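You operate a simulated robot arm through the tools that you are given. There is no shell and no other tool. Be economical: measure what you need, move in short steps, check, and stop when the job is done.

The job below is to be done with a simulated robot arm. You get a single attempt, and the scene is never put back.

TASK
Mop the spill, stand the orange pot in its saucer and water it.
Fine: damp soil, dry saucer; grey cloth and clear jug go back. Set down upright: clear jug.

The check looks at the end state, three seconds after you hand in, the way a careful person would. Anything else that was tipped, shoved, dropped, spilled or broken makes it a failure. Flat cloth is picked up by pressing the open fingertips on it (5 to 10 N) and closing them slowly along it; thin cloth reads only 2 to 8 mm in the jaws.

THE ROBOT
A 7-joint arm with a two-finger parallel gripper, fixed in place. Base frame: the origin is at the foot of the arm, x ahead of it, y to its left, z up; the work surface is at about z = 0.74. Units: m, degrees, N and s.
Its first joint turns from -132.0 to 132.0 degrees. Payload 3.91 kg.
The tool frame sits at the grasp point between the pads (the TCP): z along the fingers, y along the line on which they close. The tips reach 0.03 m beyond it. Largest opening 0.11 m; finger width 0.02, thickness 0.01; the body of the gripper, 0.048 by 0.112 m, starts 0.055 m behind the TCP.
Orientation is that of the tool frame in the base frame, as a unit quaternion [x, y, z, w]. With the fingers straight down and closing along the base's y, the tool's x points along the base's -x, its y along +y and its z along -z.

THE INTERFACE
- The arm moves only by the tool servo_tool. Its argument "rows" is a list of rows, each a list of 7 numbers: the shift along the base's x, y, z in mm, then the turn, a rotation vector about the base's x, y, z in degrees, then the finger opening in mm, from 0 to 110. In form: [[dx, dy, dz, ax, ay, az, fingers], ...]. A call has 1 to 20 rows; each row shifts and turns the commanded pose from where the row before left it. Rows are played at 5 a second. More than 0.05 m and 8.6 degrees between two rows, or a gripper value outside its range, and nothing of the call is played. A pose out of reach is approached as far as the arm can. The call stops where the force on the tool passes 90 N (or 10 N more than at its start, if that is more) or the arm is blocked; 0.2 s more then pass. The fingers move at their own pace (about 0.108 m/s each) and stop on an object; they squeeze with about 41 N. The grip force told is the motor's: it shows also when the fingers shut on nothing. Time passes only in rows, and 0.2 s behind the last, so rows that do not move let the fingers close. The reply holds the time, the measured pose of the TCP, the force on the tool along the base axes, the opening and the grip force, in the units named above and with some noise, with the torque about the TCP (base axes, N m) and any sound that the robot's microphone picked up.
- Cameras (640 x 400 px; columns grow to the right, rows downward): "scene" is fixed at [0.3842, 0.6471, 1.5057]; the picture's right is [0.09, 1.00, 0.00], its down [0.90, -0.08, -0.44] and it looks along [-0.44, 0.04, -0.90] (base axes); focal length 333 px, centre (320, 200). "wrist" rides on the gripper at [0.072, 0.017, -0.103] in the tool frame; the picture's right is [-0.23, 0.97, 0.00], its down [-0.76, -0.18, -0.62] and it looks along [-0.61, -0.14, 0.78] (tool axes); focal length 222 px, centre (320, 200). There is no depth. A picture from a camera that has moved, and an enlarged one, comes with that camera's place and axes in the base frame and with its lens. The place of the scene camera against the robot may be out by one fixed shift of up to 0.025 m in any direction.
- grab_frame(camera): a new picture of that camera. It takes no simulated time.
- close_up(camera, box): a new picture of the part [left, top, right, bottom] of that camera's present view, enlarged. It takes no simulated time.
- job_done(): hands the job in; it is judged then, once.

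Go step by step. Nothing tells you positions but the pictures and the camera data: compare them with the known pose of the tool, close in by small moves and look again before you grip or let go. The budget is 120 turns and 84 pictures, counting those below and the enlarged ones. Unless the task says otherwise, let go and move clear before handing in, and close with one line.

The tools are called after ">>>" by a JSON object that holds its "api" and its "payload". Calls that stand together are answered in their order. servo_tool: Moves the arm, as the interface text tells. Its arguments: {"type":"object","properties":{"rows":{"type":"array"}},"required":["rows"]} The other tools are called the same way: grab_frame (camera) takes a picture; close_up (camera, box) takes an enlarged picture of a part of a camera's view; job_done () hands the job in.

At the start:

```text
time_s: 0.0
ee_pos: [0.1259, 0.5285, 1.1714]
tcp_rot: [0.0, 1.0, 0.0, 0.0]
contact_force: [0.3, -0.5, 0.1]
ft_torque: [-0.02, -0.02, -0.02]
width: 0.1099
grasp_force: 0.0
```

scene: 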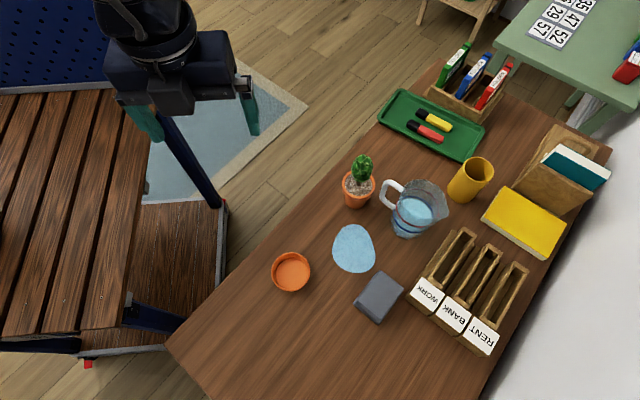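
wrist: 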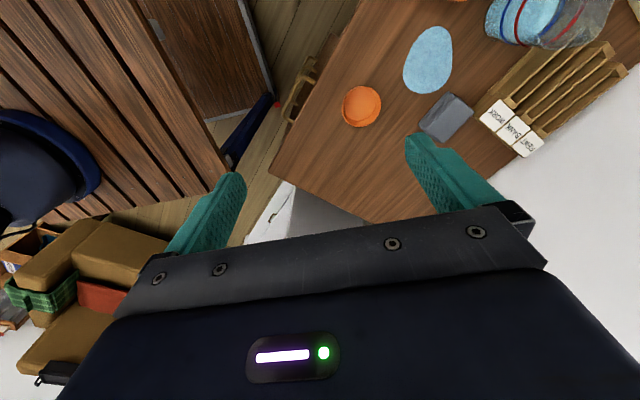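

The bench lies to the robot's left, with the blue spill near (0.15, 0.75), the saucer near (0.19, 0.60), the cactus pot near (0.03, 0.77), the jug near (0.11, 0.88) and the grey folded cloth near (0.27, 0.79). I'll look closer first.

>>> {"api": "close_up", "payload": {"camera": "scene", "box": [320, 140, 480, 240]}}

>>> {"api": "close_up", "payload": {"camera": "scene", "box": [250, 220, 442, 340]}}

```text
4.00 times, centred on (400, 190) of scene
camera zoom: at [0.3842, 0.6471, 1.5057], right [0.09, 1.0, 0.0], down [0.9, -0.08, -0.44], along [-0.44, 0.04, -0.9], focal length 1330 px, centre (0, 240)
```

zoom: 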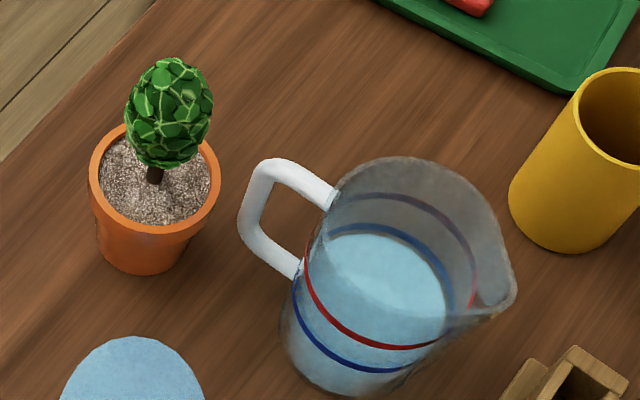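

```text
3.33 times, centred on (346, 280) of scene
camera zoom: at [0.3842, 0.6471, 1.5057], right [0.09, 1.0, 0.0], down [0.9, -0.08, -0.44], along [-0.44, 0.04, -0.9], focal length 1109 px, centre (233, -67)
```

zoom: 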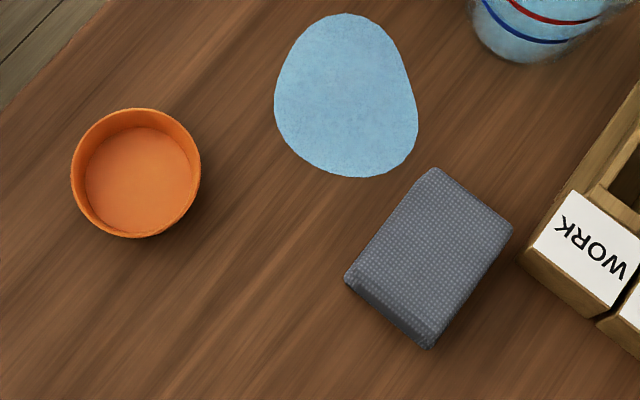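

>>> {"api": "servo_tool", "payload": {"rows": [[17.4, 32.6, -21.4, 0, 0, -5.6, 110], [17.4, 32.6, -21.4, 0, 0, -5.6, 110], [17.4, 32.6, -21.4, 0, 0, -5.6, 110], [17.4, 32.6, -21.4, 0, 0, -5.6, 110], [17.4, 32.6, -21.4, 0, 0, -5.6, 110], [17.4, 32.6, -21.4, 0, 0, -5.6, 110], [17.4, 32.6, -21.4, 0, 0, -5.6, 110], [17.4, 32.6, -21.4, 0, 0, -5.6, 110], [0, 0, 0, 0, 0, 0, 110]]}}

>>> {"api": "grab_frame", "payload": {"camera": "wrist"}}

>>> {"api": "grab_frame", "payload": {"camera": "scene"}}

```text
time_s: 2.0
ee_pos: [0.2644, 0.7897, 1.0036]
tcp_rot: [0.381, 0.925, 0.0, 0.0]
contact_force: [0.7, 0.1, 0.3]
ft_torque: [-0.03, 0.01, -0.01]
width: 0.1102
grasp_force: 0.0
```

```text
79 pictures are left
camera wrist: at [0.2249, 0.8534, 1.106], right [0.85, 0.53, 0.0], down [0.41, -0.66, 0.62], along [0.33, -0.53, -0.78], focal length 222 px, centre (320, 200)
```

wrist: 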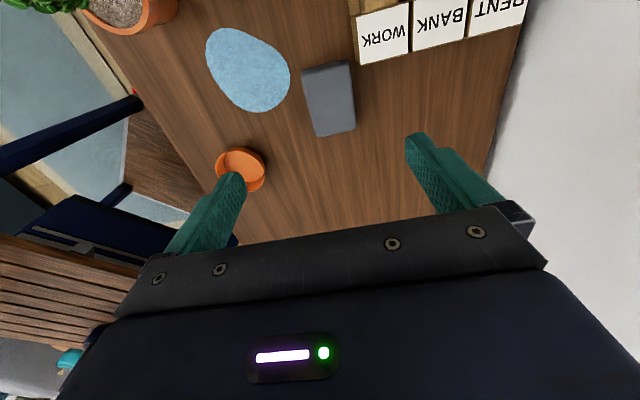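

```text
78 pictures are left
```

scene: 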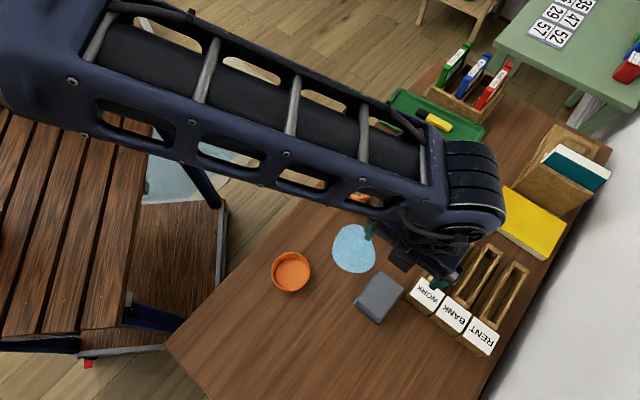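

The wrist view puts the cloth centre near (0.282, 0.787); the scene camera is about 18 mm short in x. I'll lower over it and look again.

>>> {"api": "servo_tool", "payload": {"rows": [[6, -1, -32, 0, 0, 0, 110], [6, -1, -32, 0, 0, 0, 110], [6, 0, -32, 0, 0, 0, 110], [0, 0, -32, 0, 0, 0, 110], [0, 0, -20, 0, 0, 0, 110], [0, 0, 0, 0, 0, 0, 110]]}}

>>> {"api": "grab_frame", "payload": {"camera": "wrist"}}

>>> {"api": "close_up", "payload": {"camera": "scene", "box": [300, 220, 492, 340]}}

```text
time_s: 3.4
ee_pos: [0.2817, 0.7855, 0.8507]
tcp_rot: [0.381, 0.925, 0.0, 0.0]
contact_force: [-0.1, -0.1, 0.0]
ft_torque: [0.02, 0.03, -0.01]
width: 0.1101
grasp_force: 0.1
```

```text
77 pictures are left
camera wrist: at [0.2412, 0.8505, 0.9547], right [0.85, 0.53, 0.0], down [0.42, -0.66, 0.62], along [0.33, -0.53, -0.78], focal length 222 px, centre (320, 200)
```

wrist: 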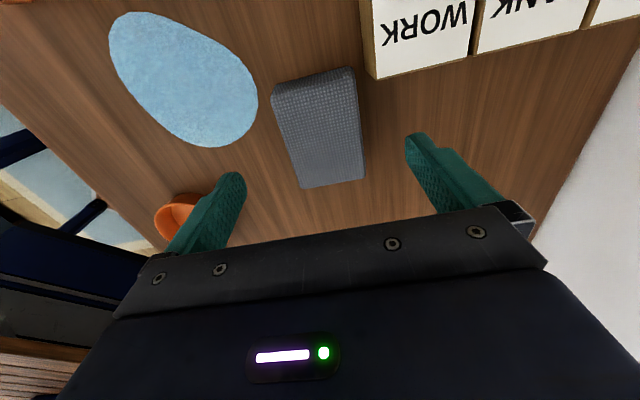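

```text
3.33 times, centred on (396, 280) of scene
camera zoom: at [0.3842, 0.6471, 1.5057], right [0.09, 1.0, 0.0], down [0.9, -0.08, -0.44], along [-0.44, 0.04, -0.9], focal length 1109 px, centre (67, -67)
```

zoom: 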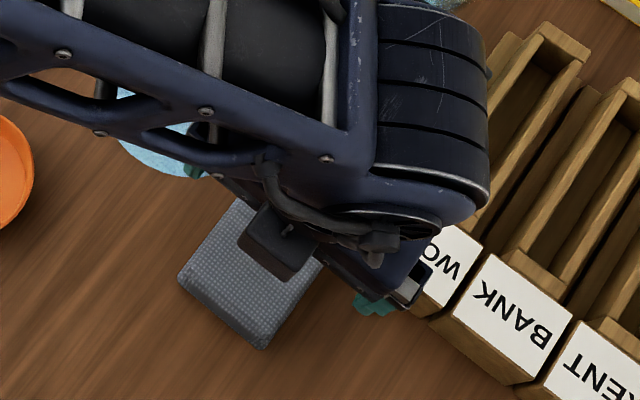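

Alignment is good. I'll shift 12 mm away from the letter rack, narrow the opening, and go down with the tips just above the table.

>>> {"api": "servo_tool", "payload": {"rows": [[9, -7, -20, 0, 0, 0, 95], [0, 0, -20, 0, 0, 0, 92], [0, 0, -20, 0, 0, 0, 92], [0, 0, -10, 0, 0, 0, 92], [0, 0, -5, 0, 0, 0, 92], [0, 0, 0, 0, 0, 0, 92]]}}

>>> {"api": "grab_frame", "payload": {"camera": "wrist"}}

```text
time_s: 4.8
ee_pos: [0.2935, 0.7811, 0.7767]
tcp_rot: [0.381, 0.925, 0.0, 0.0]
contact_force: [0.3, -0.2, -0.1]
ft_torque: [0.02, 0.04, 0.0]
width: 0.0919
grasp_force: 0.2
```

```text
75 pictures are left
camera wrist: at [0.2523, 0.8445, 0.8811], right [0.85, 0.53, 0.0], down [0.42, -0.66, 0.62], along [0.33, -0.53, -0.78], focal length 222 px, centre (320, 200)
```

wrist: 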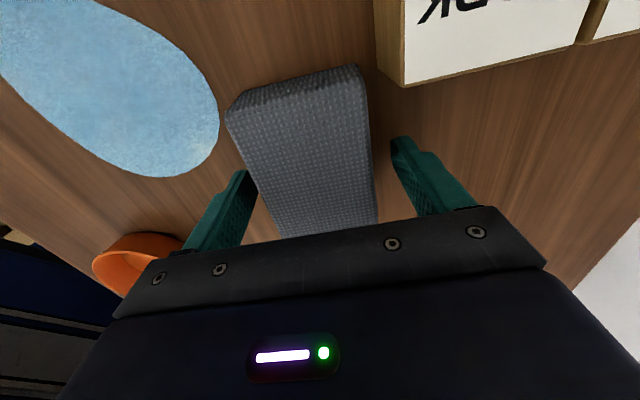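

Fingers straddle the pad. Closing slowly.

>>> {"api": "servo_tool", "payload": {"rows": [[0, 0, 0, 0, 0, 0, 80], [0, 0, 0, 0, 0, 0, 70], [0, 0, 0, 0, 0, 0, 62], [0, 0, 0, 0, 0, 0, 56], [0, 0, 0, 0, 0, 0, 50], [0, 0, 0, 0, 0, 0, 45], [0, 0, 0, 0, 0, 0, 40]]}}

>>> {"api": "grab_frame", "payload": {"camera": "wrist"}}

```text
time_s: 6.4
ee_pos: [0.293, 0.7813, 0.7773]
tcp_rot: [0.381, 0.925, -0.001, 0.001]
contact_force: [-0.2, 0.7, 0.4]
ft_torque: [0.03, 0.04, -0.02]
width: 0.0691
grasp_force: 41.2
```

```text
74 pictures are left
camera wrist: at [0.2522, 0.8445, 0.8812], right [0.85, 0.53, 0.0], down [0.42, -0.66, 0.62], along [0.33, -0.53, -0.78], focal length 222 px, centre (320, 200)
```

wrist: 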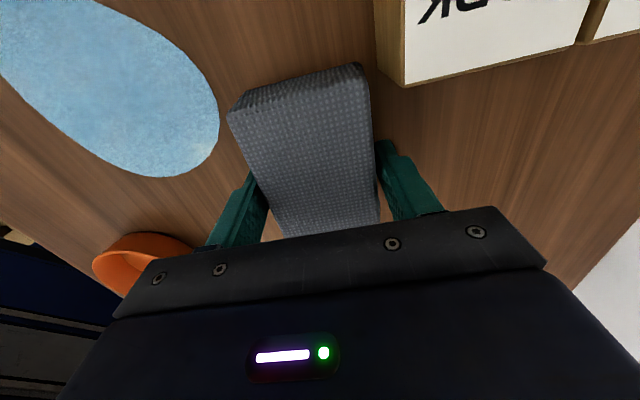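

Pad held (69 mm). I'll lift it and turn the tool so the wrist camera faces +x, away from pot and jug, before wiping.

>>> {"api": "servo_tool", "payload": {"rows": [[0, 0, 30, 0, 0, 0, 40], [0, 0, 45, 0, 0, 0, 40], [0, 0, 45, 0, 0, 0, 40], [-10, -10, 30, 0, 0, -8, 40], [-10, -10, 0, 0, 0, -8, 40], [-10, -10, 0, 0, 0, -8, 40], [-10, -10, 0, 0, 0, -8, 40], [-10, -10, 0, 0, 0, -8, 40], [-10, -10, 0, 0, 0, -8, 40], [-10, 0, 0, 0, 0, -8, 40], [-10, 0, 0, 0, 0, -8, 40], [0, 0, 0, 0, 0, -8, 40], [0, 0, 0, 0, 0, -8, 40], [0, 0, 0, 0, 0, -8, 40], [0, 0, 0, 0, 0, -8, 40], [0, 0, 0, 0, 0, -8, 40], [0, 0, 0, 0, 0, -8, 40], [0, 0, 0, 0, 0, -8, 40], [0, 0, 0, 0, 0, -8, 40], [0, 0, 0, 0, 0, -7.4, 40]]}}

>>> {"api": "grab_frame", "payload": {"camera": "wrist"}}

>>> {"api": "grab_frame", "payload": {"camera": "scene"}}

```text
time_s: 10.6
ee_pos: [0.2204, 0.6779, 0.9014]
tcp_rot: [0.936, 0.352, -0.005, 0.004]
contact_force: [0.5, 0.8, -1.4]
ft_torque: [-0.01, 0.04, 0.01]
width: 0.069
grasp_force: 41.2
out of reach, approached as far as the arm can: row 15, 16, 17, 18, 19, 20
```

```text
73 pictures are left
camera wrist: at [0.2849, 0.7145, 1.0045], right [0.47, -0.88, 0.01], down [-0.69, -0.36, 0.63], along [-0.56, -0.3, -0.77], focal length 222 px, centre (320, 200)
```

wrist: 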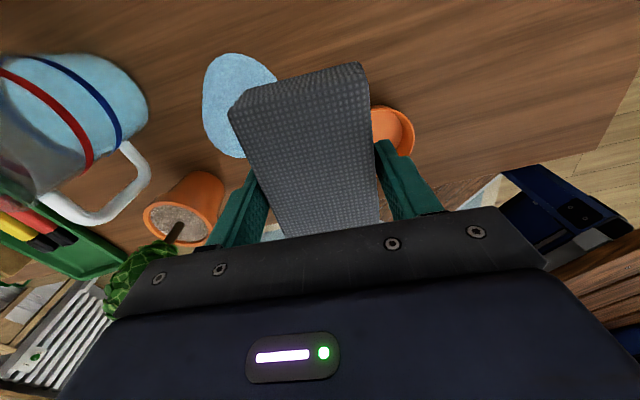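

```text
72 pictures are left
```

scene: 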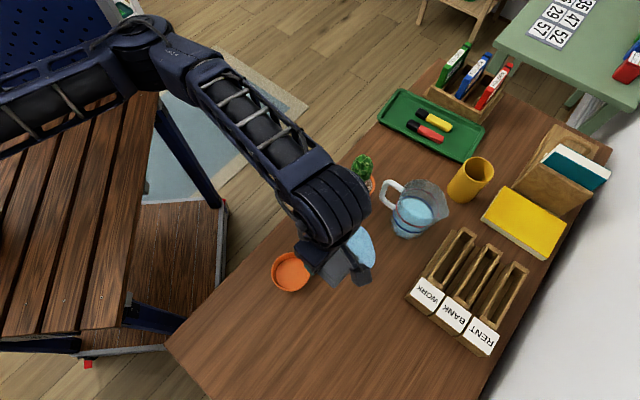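

The wrist joint limits out near 41° yaw, so I'll turn back the other way, toward having the camera point to (+x, −y).

>>> {"api": "servo_tool", "payload": {"rows": [[0, 0, 0, 0, 0, 8, 40], [0, 0, 0, 0, 0, 8, 40], [0, 0, 0, 0, 0, 8, 40], [0, 0, 0, 0, 0, 8, 40], [0, 0, 0, 0, 0, 8, 40], [0, 0, 0, 0, 0, 8, 40], [0, 0, 0, 0, 0, 8, 40], [0, 0, 0, 0, 0, 8, 40], [0, 0, 0, 0, 0, 8, 40], [0, 0, 0, 0, 0, 8, 40], [0, 0, 0, 0, 0, 8, 40], [0, 0, 0, 0, 0, 8, 40], [0, 0, 0, 0, 0, 8, 40], [0, 0, 0, 0, 0, 8, 40], [0, 0, 0, 0, 0, 8, 40], [0, 0, 0, 0, 0, 8, 40], [0, 0, 0, 0, 0, 8, 40], [0, 0, 0, 0, 0, 8, 40]]}}

```text
time_s: 14.4
ee_pos: [0.2204, 0.6785, 0.9032]
tcp_rot: [-0.047, 0.999, 0.002, 0.006]
contact_force: [-0.8, 0.2, -1.0]
ft_torque: [0.0, 0.0, 0.02]
width: 0.0691
grasp_force: 41.0
```

>>> {"api": "servo_tool", "payload": {"rows": [[0, 0, 2, 0, 0, 8, 40], [0, 0, 2, 0, 0, 8, 40], [0, 0, 2, 0, 0, 8, 40], [0, 0, 2, 0, 0, 8, 40], [0, 0, 2, 0, 0, 8, 40], [0, 0, 2, 0, 0, 8, 40], [0, 0, 2, 0, 0, 8, 40], [0, 0, 2, 0, 0, 8, 40], [0, 0, 2, 0, 0, 8, 40], [0, 0, 2, 0, 0, 8, 40], [0, 0, 2, 0, 0, 8, 40], [0, 0, 2, 0, 0, 8, 40], [0, 0, 0, 0, 0, 8, 40], [0, 0, 0, 0, 0, 8, 40], [0, 0, 0, 0, 0, 8, 40], [0, 0, 0, 0, 0, 8, 40], [0, 0, 0, 0, 0, 0, 40]]}}

>>> {"api": "grab_frame", "payload": {"camera": "wrist"}}

```text
time_s: 18.0
ee_pos: [0.2187, 0.6765, 0.9257]
tcp_rot: [0.918, -0.397, -0.006, -0.001]
contact_force: [0.0, 1.1, -0.1]
ft_torque: [0.01, 0.01, -0.02]
width: 0.0694
grasp_force: 41.3
```

```text
71 pictures are left
camera wrist: at [0.2572, 0.613, 1.0291], right [-0.86, -0.5, 0.01], down [-0.39, 0.67, 0.63], along [-0.32, 0.54, -0.78], focal length 222 px, centre (320, 200)
```

wrist: 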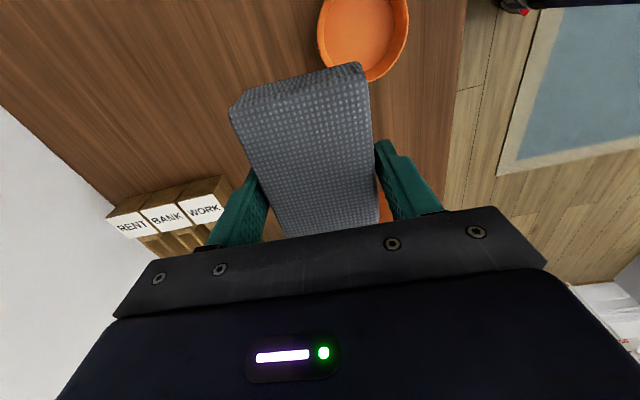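

Good orientation. Moving over the spill and lowering.

>>> {"api": "servo_tool", "payload": {"rows": [[-15, 20, 0, 0, 0, 0, 40], [-15, 20, 0, 0, 0, 0, 40], [-15, 20, -20, 0, 0, 0, 40], [-11, 17, -30, 0, 0, 0, 40], [0, 0, -35, 0, 0, 0, 40], [0, 0, -30, 0, 0, 0, 40], [0, 0, -20, 0, 0, 0, 40], [0, 0, -8, 0, 0, 0, 40], [0, 0, -5, 0, 0, 0, 40], [0, 0, 0, 0, 0, 0, 40]]}}

>>> {"api": "grab_frame", "payload": {"camera": "scene"}}

>>> {"api": "grab_frame", "payload": {"camera": "wrist"}}

```text
time_s: 20.2
ee_pos: [0.1629, 0.7534, 0.7808]
tcp_rot: [0.918, -0.397, -0.007, -0.002]
contact_force: [1.5, -5.1, 21.6]
ft_torque: [-0.91, -1.02, -0.14]
width: 0.0692
grasp_force: 41.3
```

```text
70 pictures are left
```

scene: 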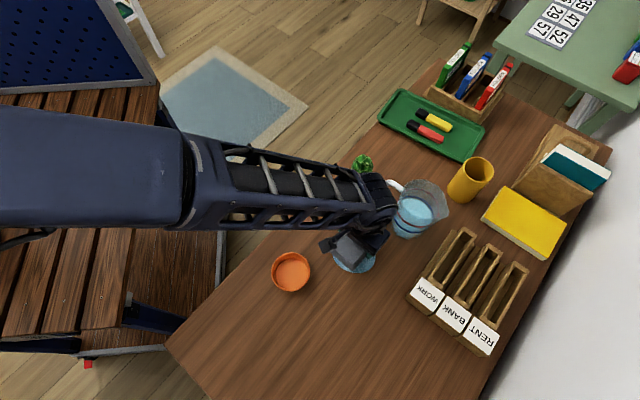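

```text
69 pictures are left
camera wrist: at [0.2003, 0.6886, 0.8828], right [-0.87, -0.5, 0.01], down [-0.39, 0.67, 0.63], along [-0.32, 0.55, -0.77], focal length 222 px, centre (320, 200)
```

wrist: 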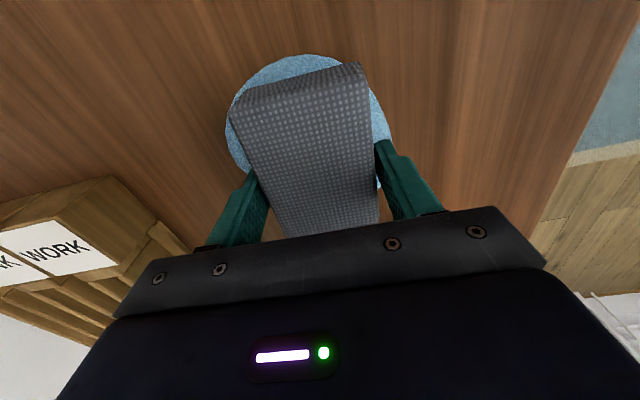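

Contact made on the spill. Now wiping in strokes.

>>> {"api": "servo_tool", "payload": {"rows": [[0, 0, 1, 0, 0, 0, 40], [14, 13, 0, 0, 0, 0, 40], [14, 13, 0, 0, 0, 0, 40], [-14, -13, 0, 0, 0, 0, 40], [-14, -13, 0, 0, 0, 0, 40], [-14, -13, 0, 0, 0, 0, 40], [-11, -10, 0, 0, 0, 0, 40], [18, -19, 0, 0, 0, 0, 40], [14, 13, 0, 0, 0, 0, 40], [14, 13, 0, 0, 0, 0, 40], [14, 13, 0, 0, 0, 0, 40], [11, 10, 0, 0, 0, 0, 40], [-14, 15, 0, 0, 0, 0, 40], [-15, 15, 0, 0, 0, 0, 40], [-14, -13, 0, 0, 0, 0, 40], [-14, -13, 0, 0, 0, 0, 40], [-14, -13, 0, 0, 0, 0, 40], [0, 0, 0, 0, 0, 0, 40]]}}

>>> {"api": "grab_frame", "payload": {"camera": "wrist"}}

>>> {"api": "grab_frame", "payload": {"camera": "scene"}}

```text
time_s: 24.0
ee_pos: [0.138, 0.7534, 0.7801]
tcp_rot: [0.918, -0.396, -0.007, 0.0]
contact_force: [-0.1, 2.3, 7.1]
ft_torque: [-0.07, -0.33, 0.08]
width: 0.0689
grasp_force: 40.6
```

```text
68 pictures are left
camera wrist: at [0.176, 0.6886, 0.8821], right [-0.87, -0.5, 0.01], down [-0.39, 0.67, 0.63], along [-0.32, 0.55, -0.77], focal length 222 px, centre (320, 200)
```

wrist: 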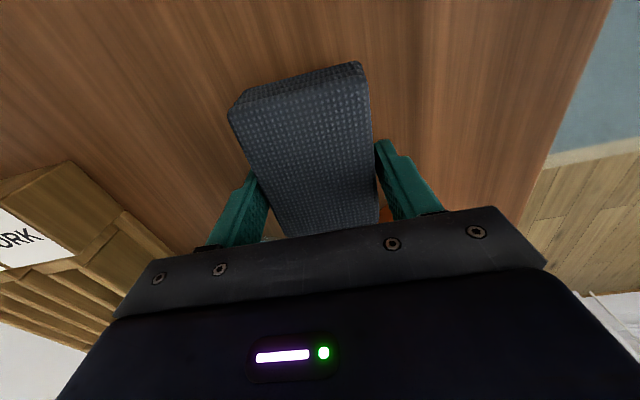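

```text
67 pictures are left
```

scene: 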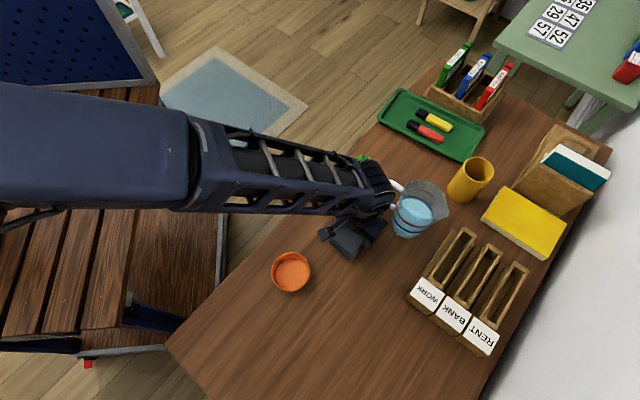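

The visible spill is gone and the cloth is dark. One more pass, then lift to inspect the surface.

>>> {"api": "servo_tool", "payload": {"rows": [[14, 13, 0, 0, 0, 0, 40], [14, 13, 0, 0, 0, 0, 40], [14, -15, 0, 0, 0, 0, 40], [-14, -13, 0, 0, 0, 0, 40], [-14, -13, 0, 0, 0, 0, 40], [14, -15, 0, 0, 0, 0, 40], [14, 13, 0, 0, 0, 0, 40], [14, 13, 0, 0, 0, 0, 40], [0, 0, 20, 0, 0, 0, 40], [10, -15, 40, 0, 0, 0, 40], [20, -15, 45, 0, 0, 0, 40], [20, -15, 45, 0, 0, 0, 40], [20, -10, 0, 0, 0, 0, 40], [20, -10, 0, 0, 0, 0, 40]]}}

>>> {"api": "close_up", "payload": {"camera": "scene", "box": [240, 160, 496, 320]}}

```text
refused: row 11 steps farther than a row can; nothing moved
```

```text
2.50 times, centred on (368, 240) of scene
camera zoom: at [0.3842, 0.6471, 1.5057], right [0.09, 1.0, 0.0], down [0.9, -0.08, -0.44], along [-0.44, 0.04, -0.9], focal length 832 px, centre (200, 100)
```

zoom: 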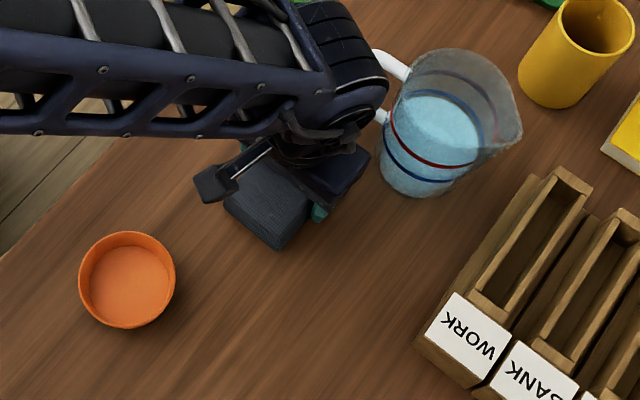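

>>> {"api": "servo_tool", "payload": {"rows": [[14, 13, 0, 0, 0, 0, 40], [14, 13, 0, 0, 0, 0, 40], [14, -15, 0, 0, 0, 0, 40], [-14, -13, 0, 0, 0, 0, 40], [-14, -13, 0, 0, 0, 0, 40], [14, -15, 0, 0, 0, 0, 40], [14, 13, 0, 0, 0, 0, 40], [14, 13, 0, 0, 0, 0, 40], [0, 0, 20, 0, 0, 0, 40], [10, -15, 40, 0, 0, 0, 40], [15, -15, 42, 0, 0, 0, 40], [15, -15, 42, 0, 0, 0, 40], [20, -10, 0, 0, 0, 0, 40], [20, -10, 0, 0, 0, 0, 40]]}}

>>> {"api": "close_up", "payload": {"camera": "scene", "box": [240, 160, 496, 320]}}

```text
time_s: 27.0
ee_pos: [0.2736, 0.6846, 0.9231]
tcp_rot: [0.918, -0.397, -0.007, -0.001]
contact_force: [-0.8, -0.4, -1.1]
ft_torque: [0.0, -0.01, 0.0]
width: 0.0692
grasp_force: 41.1
```

```text
2.50 times, centred on (368, 240) of scene
camera zoom: at [0.3842, 0.6471, 1.5057], right [0.09, 1.0, 0.0], down [0.9, -0.08, -0.44], along [-0.44, 0.04, -0.9], focal length 832 px, centre (200, 100)
```

zoom: 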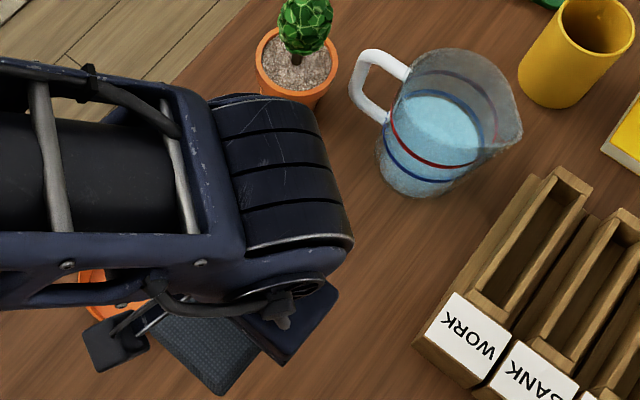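

What's visible is dry. Now I turn the tool back to put the cloth down as it lay.

>>> {"api": "servo_tool", "payload": {"rows": [[0, 0, 0, 0, 0, -8.5, 40], [0, 0, 0, 0, 0, -8.5, 40], [0, 0, 0, 0, 0, -8.5, 40], [0, 0, 0, 0, 0, -8.5, 40], [0, 0, 0, 0, 0, -8.5, 40], [0, 0, 0, 0, 0, -8.5, 40], [0, 0, 0, 0, 0, -8.5, 40], [0, 0, 0, 0, 0, -8.5, 40], [0, 0, 0, 0, 0, -8.5, 40], [0, 0, 0, 0, 0, -8.5, 40], [0, 0, 0, 0, 0, -8.5, 40], [0, 0, 0, 0, 0, -8.5, 40], [0, 0, 0, 0, 0, -8.5, 40], [0, 0, 0, 0, 0, -8.5, 40], [0, 0, 0, 0, 0, -8.5, 40], [0, 0, 0, 0, 0, -8.5, 40], [0, 0, 0, 0, 0, -8.5, 40], [0, 0, 0, 0, 0, -8.5, 40], [0, 0, 0, 0, 0, -8.5, 40], [0, 0, 0, 0, 0, -8.5, 40]]}}

>>> {"api": "grab_frame", "payload": {"camera": "wrist"}}

```text
time_s: 31.2
ee_pos: [0.2731, 0.6838, 0.9231]
tcp_rot: [0.317, 0.949, -0.001, 0.006]
contact_force: [0.7, 0.0, -0.7]
ft_torque: [-0.03, 0.02, -0.02]
width: 0.0694
grasp_force: 40.9
```

```text
64 pictures are left
camera wrist: at [0.2242, 0.7416, 1.0264], right [0.77, 0.64, 0.01], down [0.5, -0.6, 0.63], along [0.41, -0.48, -0.78], focal length 222 px, centre (320, 200)
```

wrist: 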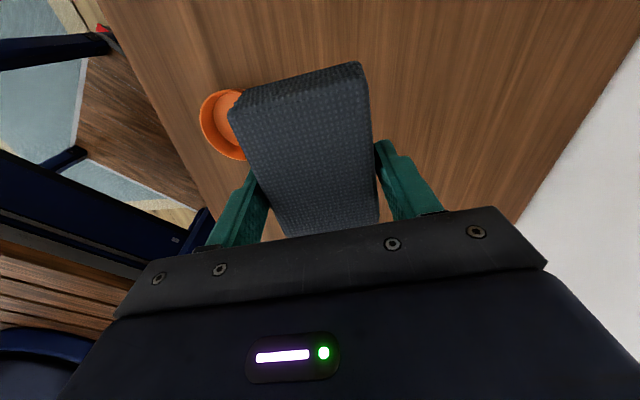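

>>> {"api": "servo_tool", "payload": {"rows": [[5, 25, 0, 0, 0, -4, 40], [5, 25, 0, 0, 0, -3.9, 40], [5, 25, -10, 0, 0, 0, 40], [5, 22, -30, 0, 0, 0, 40], [0, 0, -30, 0, 0, 0, 40], [0, 0, -30, 0, 0, 0, 40], [0, 0, -25, 0, 0, 0, 40], [0, 0, -10, 0, 0, 0, 40], [0, 0, -6, 0, 0, 0, 40], [0, 0, 0, 0, 0, 0, 40]]}}

>>> {"api": "grab_frame", "payload": {"camera": "wrist"}}

```text
time_s: 33.4
ee_pos: [0.2945, 0.7799, 0.7829]
tcp_rot: [0.381, 0.925, -0.001, 0.006]
contact_force: [0.1, -0.1, -0.8]
ft_torque: [0.01, -0.02, 0.04]
width: 0.0692
grasp_force: 41.3
```

```text
63 pictures are left
camera wrist: at [0.2524, 0.844, 0.8852], right [0.85, 0.53, 0.01], down [0.41, -0.66, 0.63], along [0.34, -0.53, -0.78], focal length 222 px, centre (320, 200)
```

wrist: 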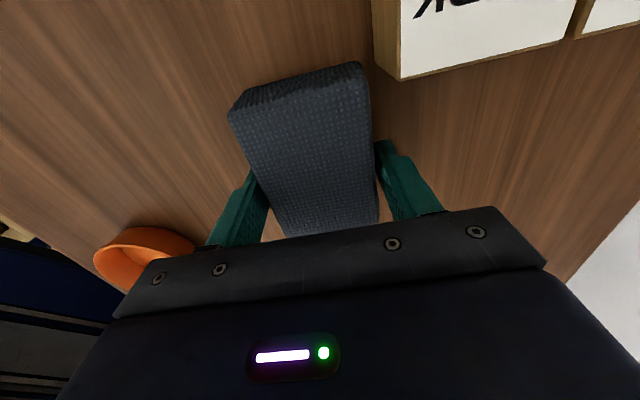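

Almost touching; lower the last millimetres and release.

>>> {"api": "servo_tool", "payload": {"rows": [[0, 0, -2, 0, 0, 0, 40], [0, 0, -2, 0, 0, 0, 40], [0, 0, -1, 0, 0, 0, 40], [0, 0, 0, 0, 0, 0, 70], [0, 0, 0, 0, 0, 0, 80], [0, 0, 0, 0, 0, 0, 92], [0, 0, 0, 0, 0, 0, 92]]}}

>>> {"api": "servo_tool", "payload": {"rows": [[0, 0, 20, 0, 0, 0, 92], [0, 0, 40, 0, 0, 0, 92], [0, 0, 45, 0, 0, 0, 92], [0, 0, 45, 0, 0, 0, 92], [-10, -20, 20, 0, 0, 0, 92], [-10, -30, 0, 0, 0, 0, 92], [-10, -30, 0, 0, 0, 0, 92], [-10, -30, 0, 0, 0, 0, 92], [0, 0, 0, 0, 0, 0, 110]]}}

>>> {"api": "grab_frame", "payload": {"camera": "wrist"}}

>>> {"api": "grab_frame", "payload": {"camera": "scene"}}

```text
time_s: 35.0
ee_pos: [0.2945, 0.7815, 0.7778]
tcp_rot: [0.38, 0.925, -0.001, 0.006]
contact_force: [-0.4, -0.2, -0.4]
ft_torque: [-0.03, 0.0, 0.04]
width: 0.0922
grasp_force: 0.0
```

```text
time_s: 37.0
ee_pos: [0.2564, 0.6695, 0.9472]
tcp_rot: [0.381, 0.925, -0.001, 0.006]
contact_force: [-0.2, 0.6, 0.1]
ft_torque: [0.03, 0.01, 0.0]
width: 0.1102
grasp_force: 0.0
```

```text
62 pictures are left
camera wrist: at [0.2144, 0.7333, 1.0496], right [0.85, 0.53, 0.01], down [0.41, -0.66, 0.63], along [0.34, -0.53, -0.78], focal length 222 px, centre (320, 200)
```

wrist: 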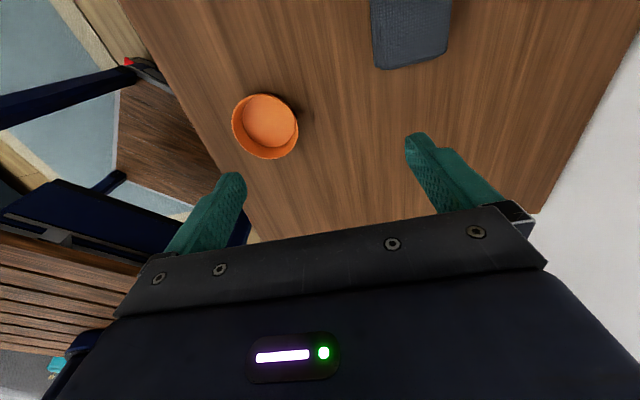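

```text
61 pictures are left
```

scene: 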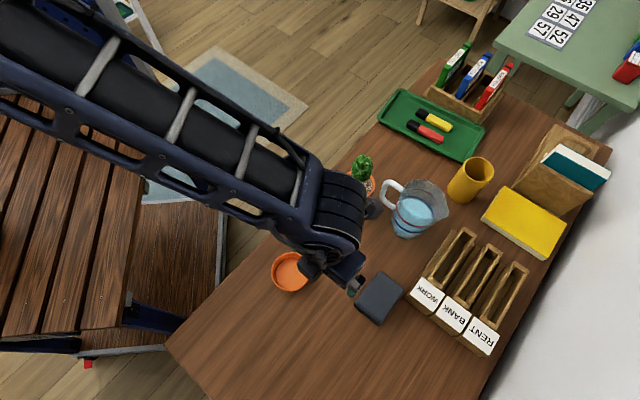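

The cloth is back where it was. The pot with its cactus is too tall for a top grasp, so I'll take it from the side; first I stage near it, with the tool turned so the camera ends up on top.

>>> {"api": "servo_tool", "payload": {"rows": [[-22, -8, 5, 0, 0, -8, 110], [-22, -8, 5, 0, 0, -8, 110], [-22, -8, 5, 0, 0, -8, 110], [-22, -8, 5, 0, 0, -8, 110], [-22, -8, 0, 0, 0, -8, 110], [-22, -8, 0, 0, 0, -8, 110], [-22, -8, 0, 0, 0, -8, 110], [-22, -8, 0, 0, 0, -8, 110], [-22, -8, 0, 0, 0, 0, 110], [-22, -5, 0, 0, 0, 0, 110], [0, 0, 0, 0, 0, 0, 110]]}}

>>> {"api": "grab_frame", "payload": {"camera": "wrist"}}

>>> {"api": "grab_frame", "payload": {"camera": "scene"}}

```text
time_s: 39.4
ee_pos: [0.077, 0.6061, 0.9456]
tcp_rot: [0.81, 0.586, -0.007, 0.003]
contact_force: [-0.3, 0.2, -0.5]
ft_torque: [0.0, 0.04, 0.0]
width: 0.1101
grasp_force: 0.1
out of reach, approached as far as the arm can: row 8, 9, 10
```

```text
60 pictures are left
camera wrist: at [0.1159, 0.671, 1.048], right [0.85, -0.52, 0.0], down [-0.4, -0.66, 0.63], along [-0.33, -0.54, -0.77], focal length 222 px, centre (320, 200)
```

wrist: 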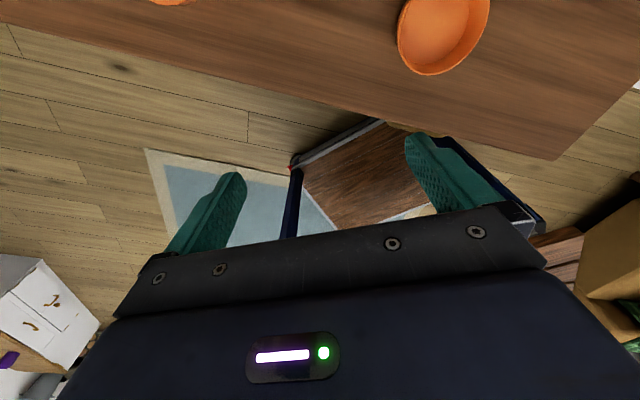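

```text
59 pictures are left
```

scene: 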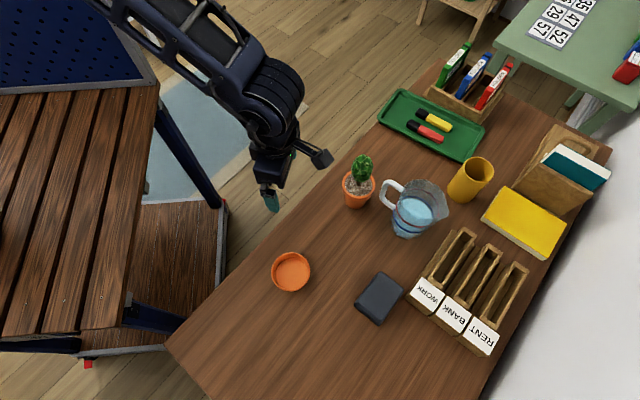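

Table is clean. Now tilt the tool toward horizontal (about 75°) while moving to the approach line.

>>> {"api": "servo_tool", "payload": {"rows": [[0, 0, 0, 0, 0, 4, 110], [-4, 0, 0, 7.7, -2.1, 0, 110], [-4, 0, 0, 7.7, -2.1, 0, 110], [-4, 0, 0, 7.7, -2.1, 0, 110], [-8, 0, 0, 7.7, -2.1, 0, 110], [-8, 0, 0, 7.7, -2.1, 0, 110], [-8, 0, 0, 7.7, -2.1, 0, 110], [-8, 0, 0, 7.7, -2.1, 0, 110], [-8, 0, 0, 7.7, -2.1, 0, 110], [-8, 0, 0, 7.7, -2.1, 0, 110], [0, 0, 0, 0, 0, 0, 110]]}}

>>> {"api": "grab_frame", "payload": {"camera": "wrist"}}

>>> {"api": "grab_frame", "payload": {"camera": "scene"}}

```text
time_s: 41.8
ee_pos: [0.0201, 0.606, 0.942]
tcp_rot: [0.644, 0.496, 0.465, -0.35]
contact_force: [0.7, 0.1, 0.6]
ft_torque: [0.03, -0.01, 0.0]
width: 0.1098
grasp_force: 0.1
out of reach, approached as far as the arm can: row 5
```

```text
58 pictures are left
camera wrist: at [0.0141, 0.5293, 1.0445], right [0.92, -0.33, -0.2], down [-0.39, -0.76, -0.52], along [0.02, 0.56, -0.83], focal length 222 px, centre (320, 200)
```

wrist: 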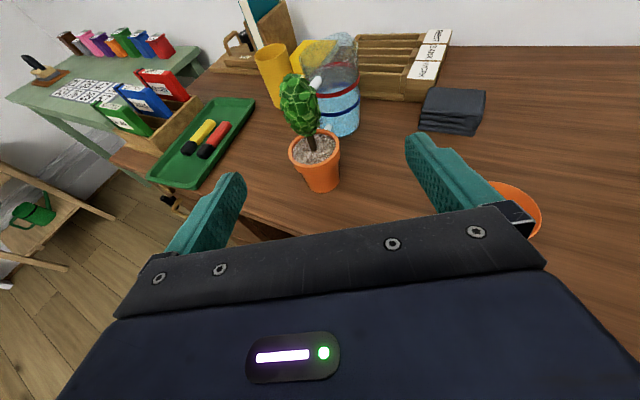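

```text
57 pictures are left
```

scene: 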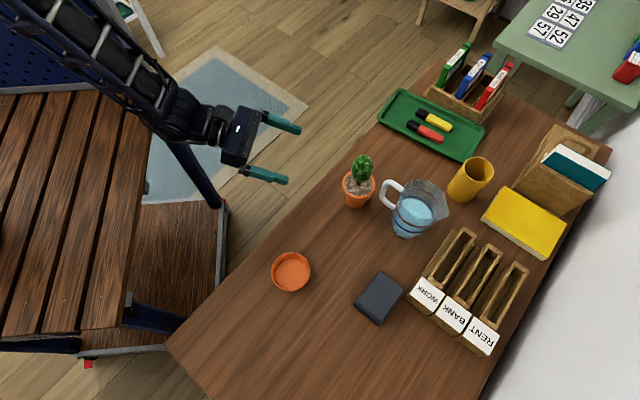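

Tool is tilted nicely (heading ~75°, 19° down). The pot stands near (0.041, 0.766), rim at z≈0.82. I'll lower onto the approach line and advance part way.

>>> {"api": "servo_tool", "payload": {"rows": [[-5, 2, -40, 0, 0, 0, 95], [-5, 2, -40, 0, 0, 0, 95], [-5, 2, -40, 0, 0, 0, 95], [-5, 3, -30, 0, 0, 0, 95], [5, 19, 0, 0, 0, 0, 95], [5, 19, 0, 0, 0, 0, 95], [5, 19, 0, 0, 0, 0, 95], [0, 0, 0, 0, 0, 0, 95]]}}

>>> {"api": "grab_frame", "payload": {"camera": "wrist"}}

>>> {"api": "grab_frame", "payload": {"camera": "scene"}}

```text
time_s: 43.6
ee_pos: [0.013, 0.6711, 0.7951]
tcp_rot: [0.645, 0.497, 0.465, -0.349]
contact_force: [0.3, 0.5, -0.1]
ft_torque: [0.04, 0.01, 0.01]
width: 0.0951
grasp_force: 0.0
```

```text
56 pictures are left
camera wrist: at [0.0086, 0.5961, 0.8964], right [0.92, -0.33, -0.2], down [-0.39, -0.76, -0.52], along [0.02, 0.56, -0.83], focal length 222 px, centre (320, 200)
```

wrist: 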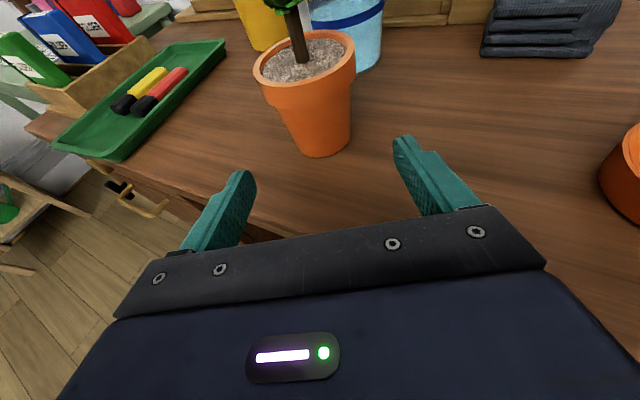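

```text
55 pictures are left
```

scene: 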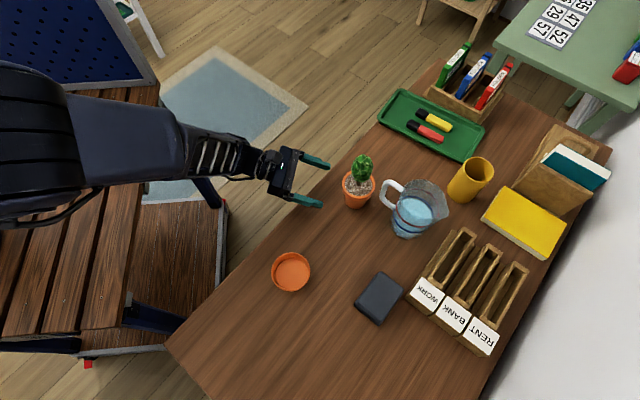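

Lined up. Advancing so the pads straddle the pot just under its lip.

>>> {"api": "servo_tool", "payload": {"rows": [[5, 18, -3, 0, 0, 0, 95], [5, 18, -3, 0, 0, 0, 95], [5, 18, 0, 0, 0, 0, 95], [5, 18, 0, 0, 0, 0, 92], [5, 16, 0, 0, 0, 0, 90], [0, 0, 0, 0, 0, 0, 90]]}}

>>> {"api": "grab_frame", "payload": {"camera": "wrist"}}

>>> {"api": "close_up", "payload": {"camera": "scene", "box": [280, 130, 440, 230]}}

```text
time_s: 45.0
ee_pos: [0.0397, 0.7598, 0.7892]
tcp_rot: [0.644, 0.497, 0.465, -0.35]
contact_force: [-0.1, -0.2, -0.5]
ft_torque: [0.02, 0.0, 0.01]
width: 0.09
grasp_force: 0.1
```

```text
54 pictures are left
camera wrist: at [0.0344, 0.6851, 0.8908], right [0.92, -0.33, -0.2], down [-0.39, -0.76, -0.52], along [0.02, 0.56, -0.83], focal length 222 px, centre (320, 200)
```

wrist: 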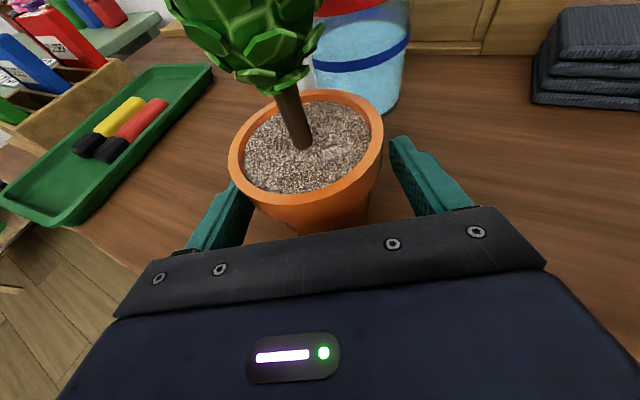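

```text
4.00 times, centred on (360, 180) of scene
camera zoom: at [0.3842, 0.6471, 1.5057], right [0.09, 1.0, 0.0], down [0.9, -0.08, -0.44], along [-0.44, 0.04, -0.9], focal length 1330 px, centre (160, 280)
```

zoom: 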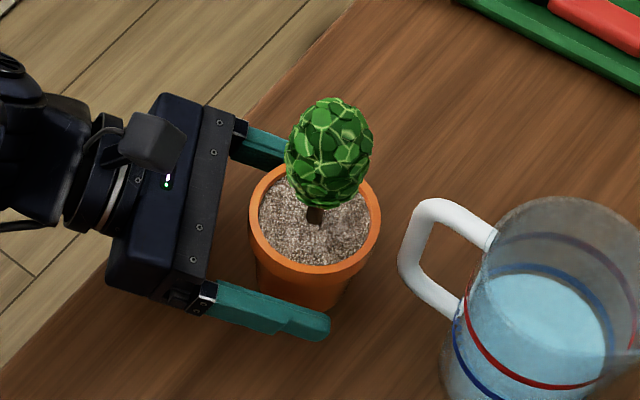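

Centred. Closing gently.

>>> {"api": "servo_tool", "payload": {"rows": [[1, 4, 0, 0, 0, 0, 85], [0, 0, 0, 0, 0, 0, 78], [0, 0, 0, 0, 0, 0, 72], [0, 0, 0, 0, 0, 0, 67], [0, 0, 0, 0, 0, 0, 62], [0, 0, 0, 0, 0, 0, 57], [0, 0, 0, 0, 0, 0, 50], [0, 0, 0, 0, 0, 0, 45]]}}

>>> {"api": "grab_frame", "payload": {"camera": "wrist"}}

```text
time_s: 46.8
ee_pos: [0.0397, 0.7643, 0.7886]
tcp_rot: [0.644, 0.497, 0.464, -0.35]
contact_force: [-0.6, 0.5, 0.5]
ft_torque: [-0.08, 0.02, 0.0]
width: 0.0663
grasp_force: 40.8
```

```text
52 pictures are left
camera wrist: at [0.0348, 0.6889, 0.8907], right [0.92, -0.33, -0.2], down [-0.39, -0.76, -0.52], along [0.02, 0.56, -0.83], focal length 222 px, centre (320, 200)
```

wrist: 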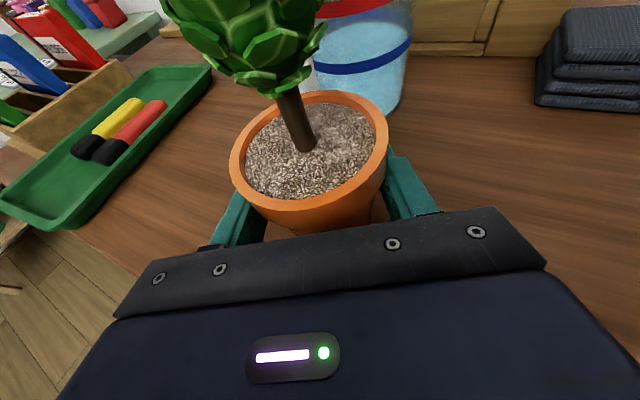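

Firm grip at 66 mm. Lift and carry above the saucer.

>>> {"api": "servo_tool", "payload": {"rows": [[0, 0, 10, 0, 0, 0, 45], [0, 0, 20, 0, 0, 0, 45], [0, 0, 25, 0, 0, 0, 45], [0, -10, 25, 0, 0, 0, 45], [10, -20, 0, 0, 0, 0, 45], [20, -22, 0, 0, 0, 0, 45], [25, -22, 0, 0, 0, 0, 45], [25, -22, 0, 0, 0, 0, 45], [25, -22, 0, 0, 0, 0, 45], [25, -22, 0, 0, 0, 0, 45], [20, -15, 0, 0, 0, 0, 45], [19, -8, 0, 0, 0, 0, 45], [0, 0, 0, 0, 0, 0, 45]]}}

>>> {"api": "grab_frame", "payload": {"camera": "wrist"}}

>>> {"api": "grab_frame", "payload": {"camera": "scene"}}

```text
time_s: 49.6
ee_pos: [0.2084, 0.6018, 0.8671]
tcp_rot: [0.645, 0.496, 0.464, -0.35]
contact_force: [0.1, 0.1, -3.9]
ft_torque: [-0.01, -0.02, 0.02]
width: 0.0661
grasp_force: 40.7
```

```text
51 pictures are left
camera wrist: at [0.2036, 0.5248, 0.9697], right [0.92, -0.33, -0.2], down [-0.39, -0.76, -0.52], along [0.01, 0.56, -0.83], focal length 222 px, centre (320, 200)
```

wrist: 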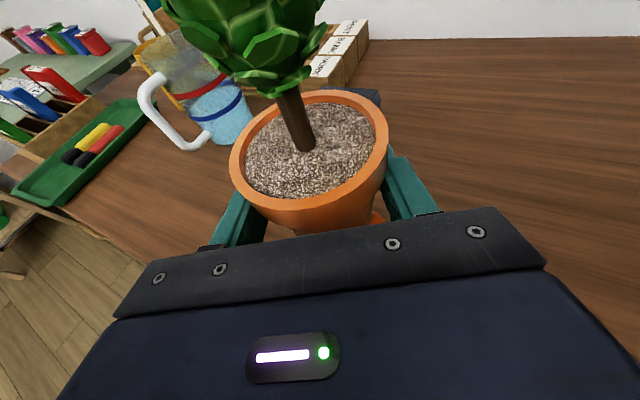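

```text
50 pictures are left
```

scene: 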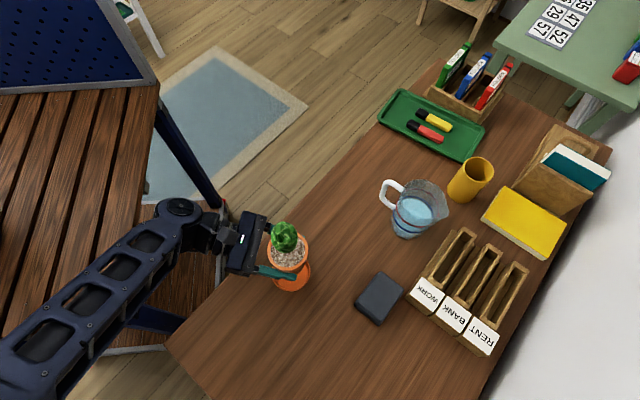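

Pot is above the saucer; a small shift, then lower and check from both sides.

>>> {"api": "servo_tool", "payload": {"rows": [[3, -3, -10, 0, 0, 0, 45], [0, 0, -15, 0, 0, 0, 45], [0, 0, -15, 0, 0, 0, 45], [0, 0, 0, 0, 0, 0, 45]]}}

>>> {"api": "close_up", "payload": {"camera": "scene", "box": [220, 210, 348, 290]}}

>>> {"api": "grab_frame", "payload": {"camera": "wrist"}}

```text
time_s: 50.6
ee_pos: [0.2119, 0.5985, 0.8264]
tcp_rot: [0.645, 0.496, 0.465, -0.349]
contact_force: [1.2, -1.1, -3.6]
ft_torque: [-0.05, 0.0, 0.02]
width: 0.0663
grasp_force: 40.7
```

```text
5.00 times, centred on (284, 250) of scene
camera zoom: at [0.3842, 0.6471, 1.5057], right [0.09, 1.0, 0.0], down [0.9, -0.08, -0.44], along [-0.44, 0.04, -0.9], focal length 1663 px, centre (500, -50)
```

zoom: 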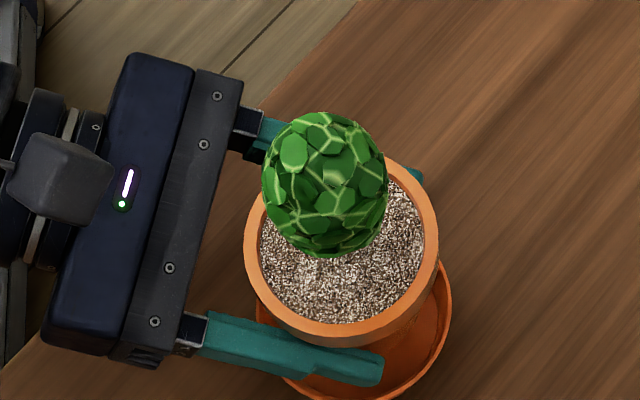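

```text
48 pictures are left
camera wrist: at [0.2069, 0.522, 0.9294], right [0.92, -0.33, -0.2], down [-0.39, -0.76, -0.52], along [0.02, 0.56, -0.83], focal length 222 px, centre (320, 200)
```

wrist: 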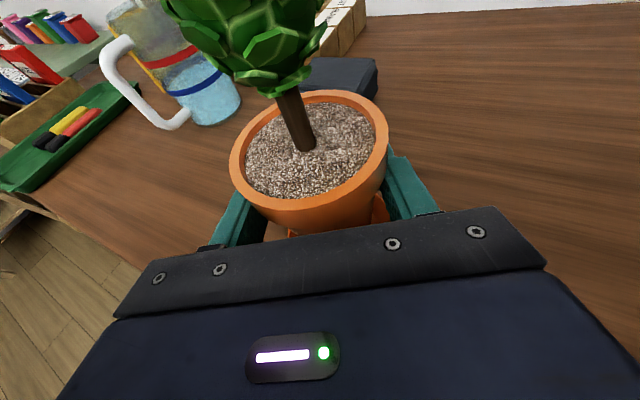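

Pot and saucer are concentric within a couple of millimetres. Lowering until contact.

>>> {"api": "servo_tool", "payload": {"rows": [[1, -1, -12, 0, 0, 0, 45], [0, 0, -10, 0, 0, 0, 45], [0, 0, -5, 0, 0, 0, 45], [0, 0, -3, 0, 0, 0, 45], [0, 0, 0, 0, 0, 0, 45]]}}

>>> {"api": "close_up", "payload": {"camera": "scene", "box": [220, 220, 348, 300]}}

```text
time_s: 51.8
ee_pos: [0.2121, 0.5957, 0.7973]
tcp_rot: [0.645, 0.497, 0.465, -0.349]
contact_force: [-0.2, -0.6, -5.0]
ft_torque: [-0.07, -0.03, 0.03]
width: 0.066
grasp_force: 41.0
```

```text
5.00 times, centred on (284, 260) of scene
camera zoom: at [0.3842, 0.6471, 1.5057], right [0.09, 1.0, 0.0], down [0.9, -0.08, -0.44], along [-0.44, 0.04, -0.9], focal length 1663 px, centre (500, -100)
```

zoom: 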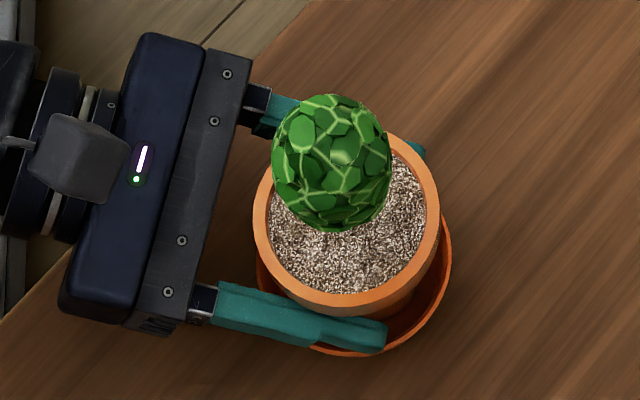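

>>> {"api": "servo_tool", "payload": {"rows": [[1, 0, -1.5, 0, 0, 0, 45], [0, 0, -1.5, 0, 0, 0, 45], [0, 0, -1, 0, 0, 0, 45], [0, 0, 0, 0, 0, 0, 45]]}}

```text
time_s: 52.8
ee_pos: [0.2149, 0.5969, 0.7923]
tcp_rot: [0.645, 0.496, 0.465, -0.349]
contact_force: [-1.0, -0.7, -4.6]
ft_torque: [0.0, 0.04, 0.0]
width: 0.0664
grasp_force: 41.0
```

>>> {"api": "servo_tool", "payload": {"rows": [[0, 0, -1.5, 0, 0, 0, 45], [0, 0, -1, 0, 0, 0, 45], [0, 0, 0, 0, 0, 0, 45]]}}

>>> {"api": "close_up", "payload": {"camera": "scene", "box": [220, 220, 348, 300]}}

```text
time_s: 53.6
ee_pos: [0.2129, 0.5974, 0.7924]
tcp_rot: [0.644, 0.496, 0.466, -0.35]
contact_force: [1.6, 1.6, 7.1]
ft_torque: [0.2, 0.21, -0.06]
width: 0.0662
grasp_force: 40.7
```

```text
5.00 times, centred on (284, 260) of scene
camera zoom: at [0.3842, 0.6471, 1.5057], right [0.09, 1.0, 0.0], down [0.9, -0.08, -0.44], along [-0.44, 0.04, -0.9], focal length 1663 px, centre (500, -100)
```

zoom: 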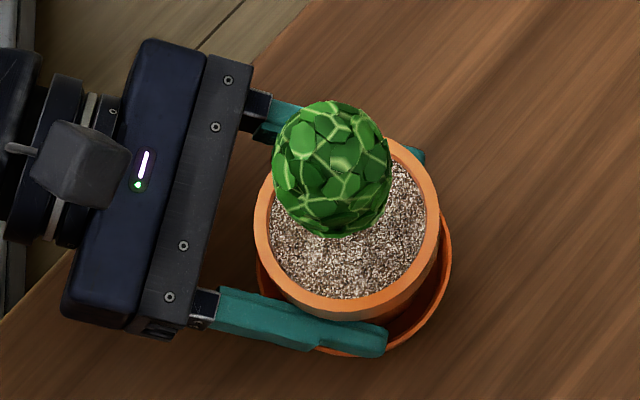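

Contact at 7 N: seated. Release and back out.

>>> {"api": "servo_tool", "payload": {"rows": [[0, 0, 1, 0, 0, 0, 70], [0, 0, 0, 0, 0, 0, 78], [0, 0, 0, 0, 0, 0, 86], [0, 0, 0, 0, 0, 0, 94], [0, 0, 0, 0, 0, 0, 94], [-3, -10, 0, 0, 0, 0, 94], [-5, -19, 0, 0, 0, 0, 94], [-5, -19, 0, 0, 0, 0, 94], [-5, -19, 0, 0, 0, 0, 94], [-5, -19, 0, 0, 0, 0, 94], [0, 0, 0, 0, 0, 0, 94]]}}

>>> {"api": "grab_frame", "payload": {"camera": "wrist"}}

>>> {"api": "close_up", "payload": {"camera": "scene", "box": [220, 200, 412, 320]}}

```text
time_s: 56.0
ee_pos: [0.1906, 0.5113, 0.7919]
tcp_rot: [0.645, 0.496, 0.464, -0.349]
contact_force: [1.0, 0.8, 0.2]
ft_torque: [-0.01, 0.02, -0.01]
width: 0.0941
grasp_force: 0.0
```

```text
45 pictures are left
camera wrist: at [0.185, 0.4347, 0.8934], right [0.92, -0.33, -0.2], down [-0.39, -0.76, -0.52], along [0.02, 0.56, -0.83], focal length 222 px, centre (320, 200)
```

wrist: 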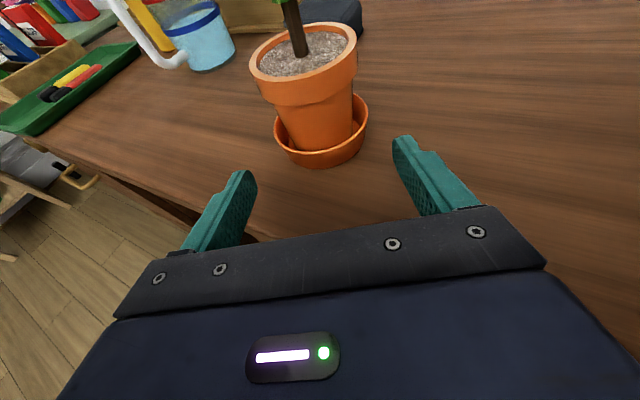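

```text
3.33 times, centred on (316, 260) of scene
camera zoom: at [0.3842, 0.6471, 1.5057], right [0.09, 1.0, 0.0], down [0.9, -0.08, -0.44], along [-0.44, 0.04, -0.9], focal length 1109 px, centre (333, 0)
```

zoom: 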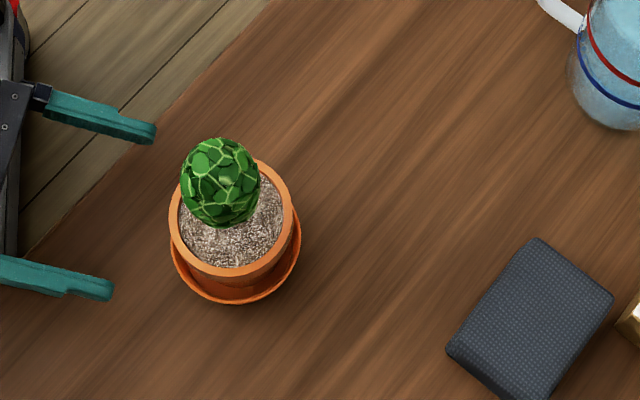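

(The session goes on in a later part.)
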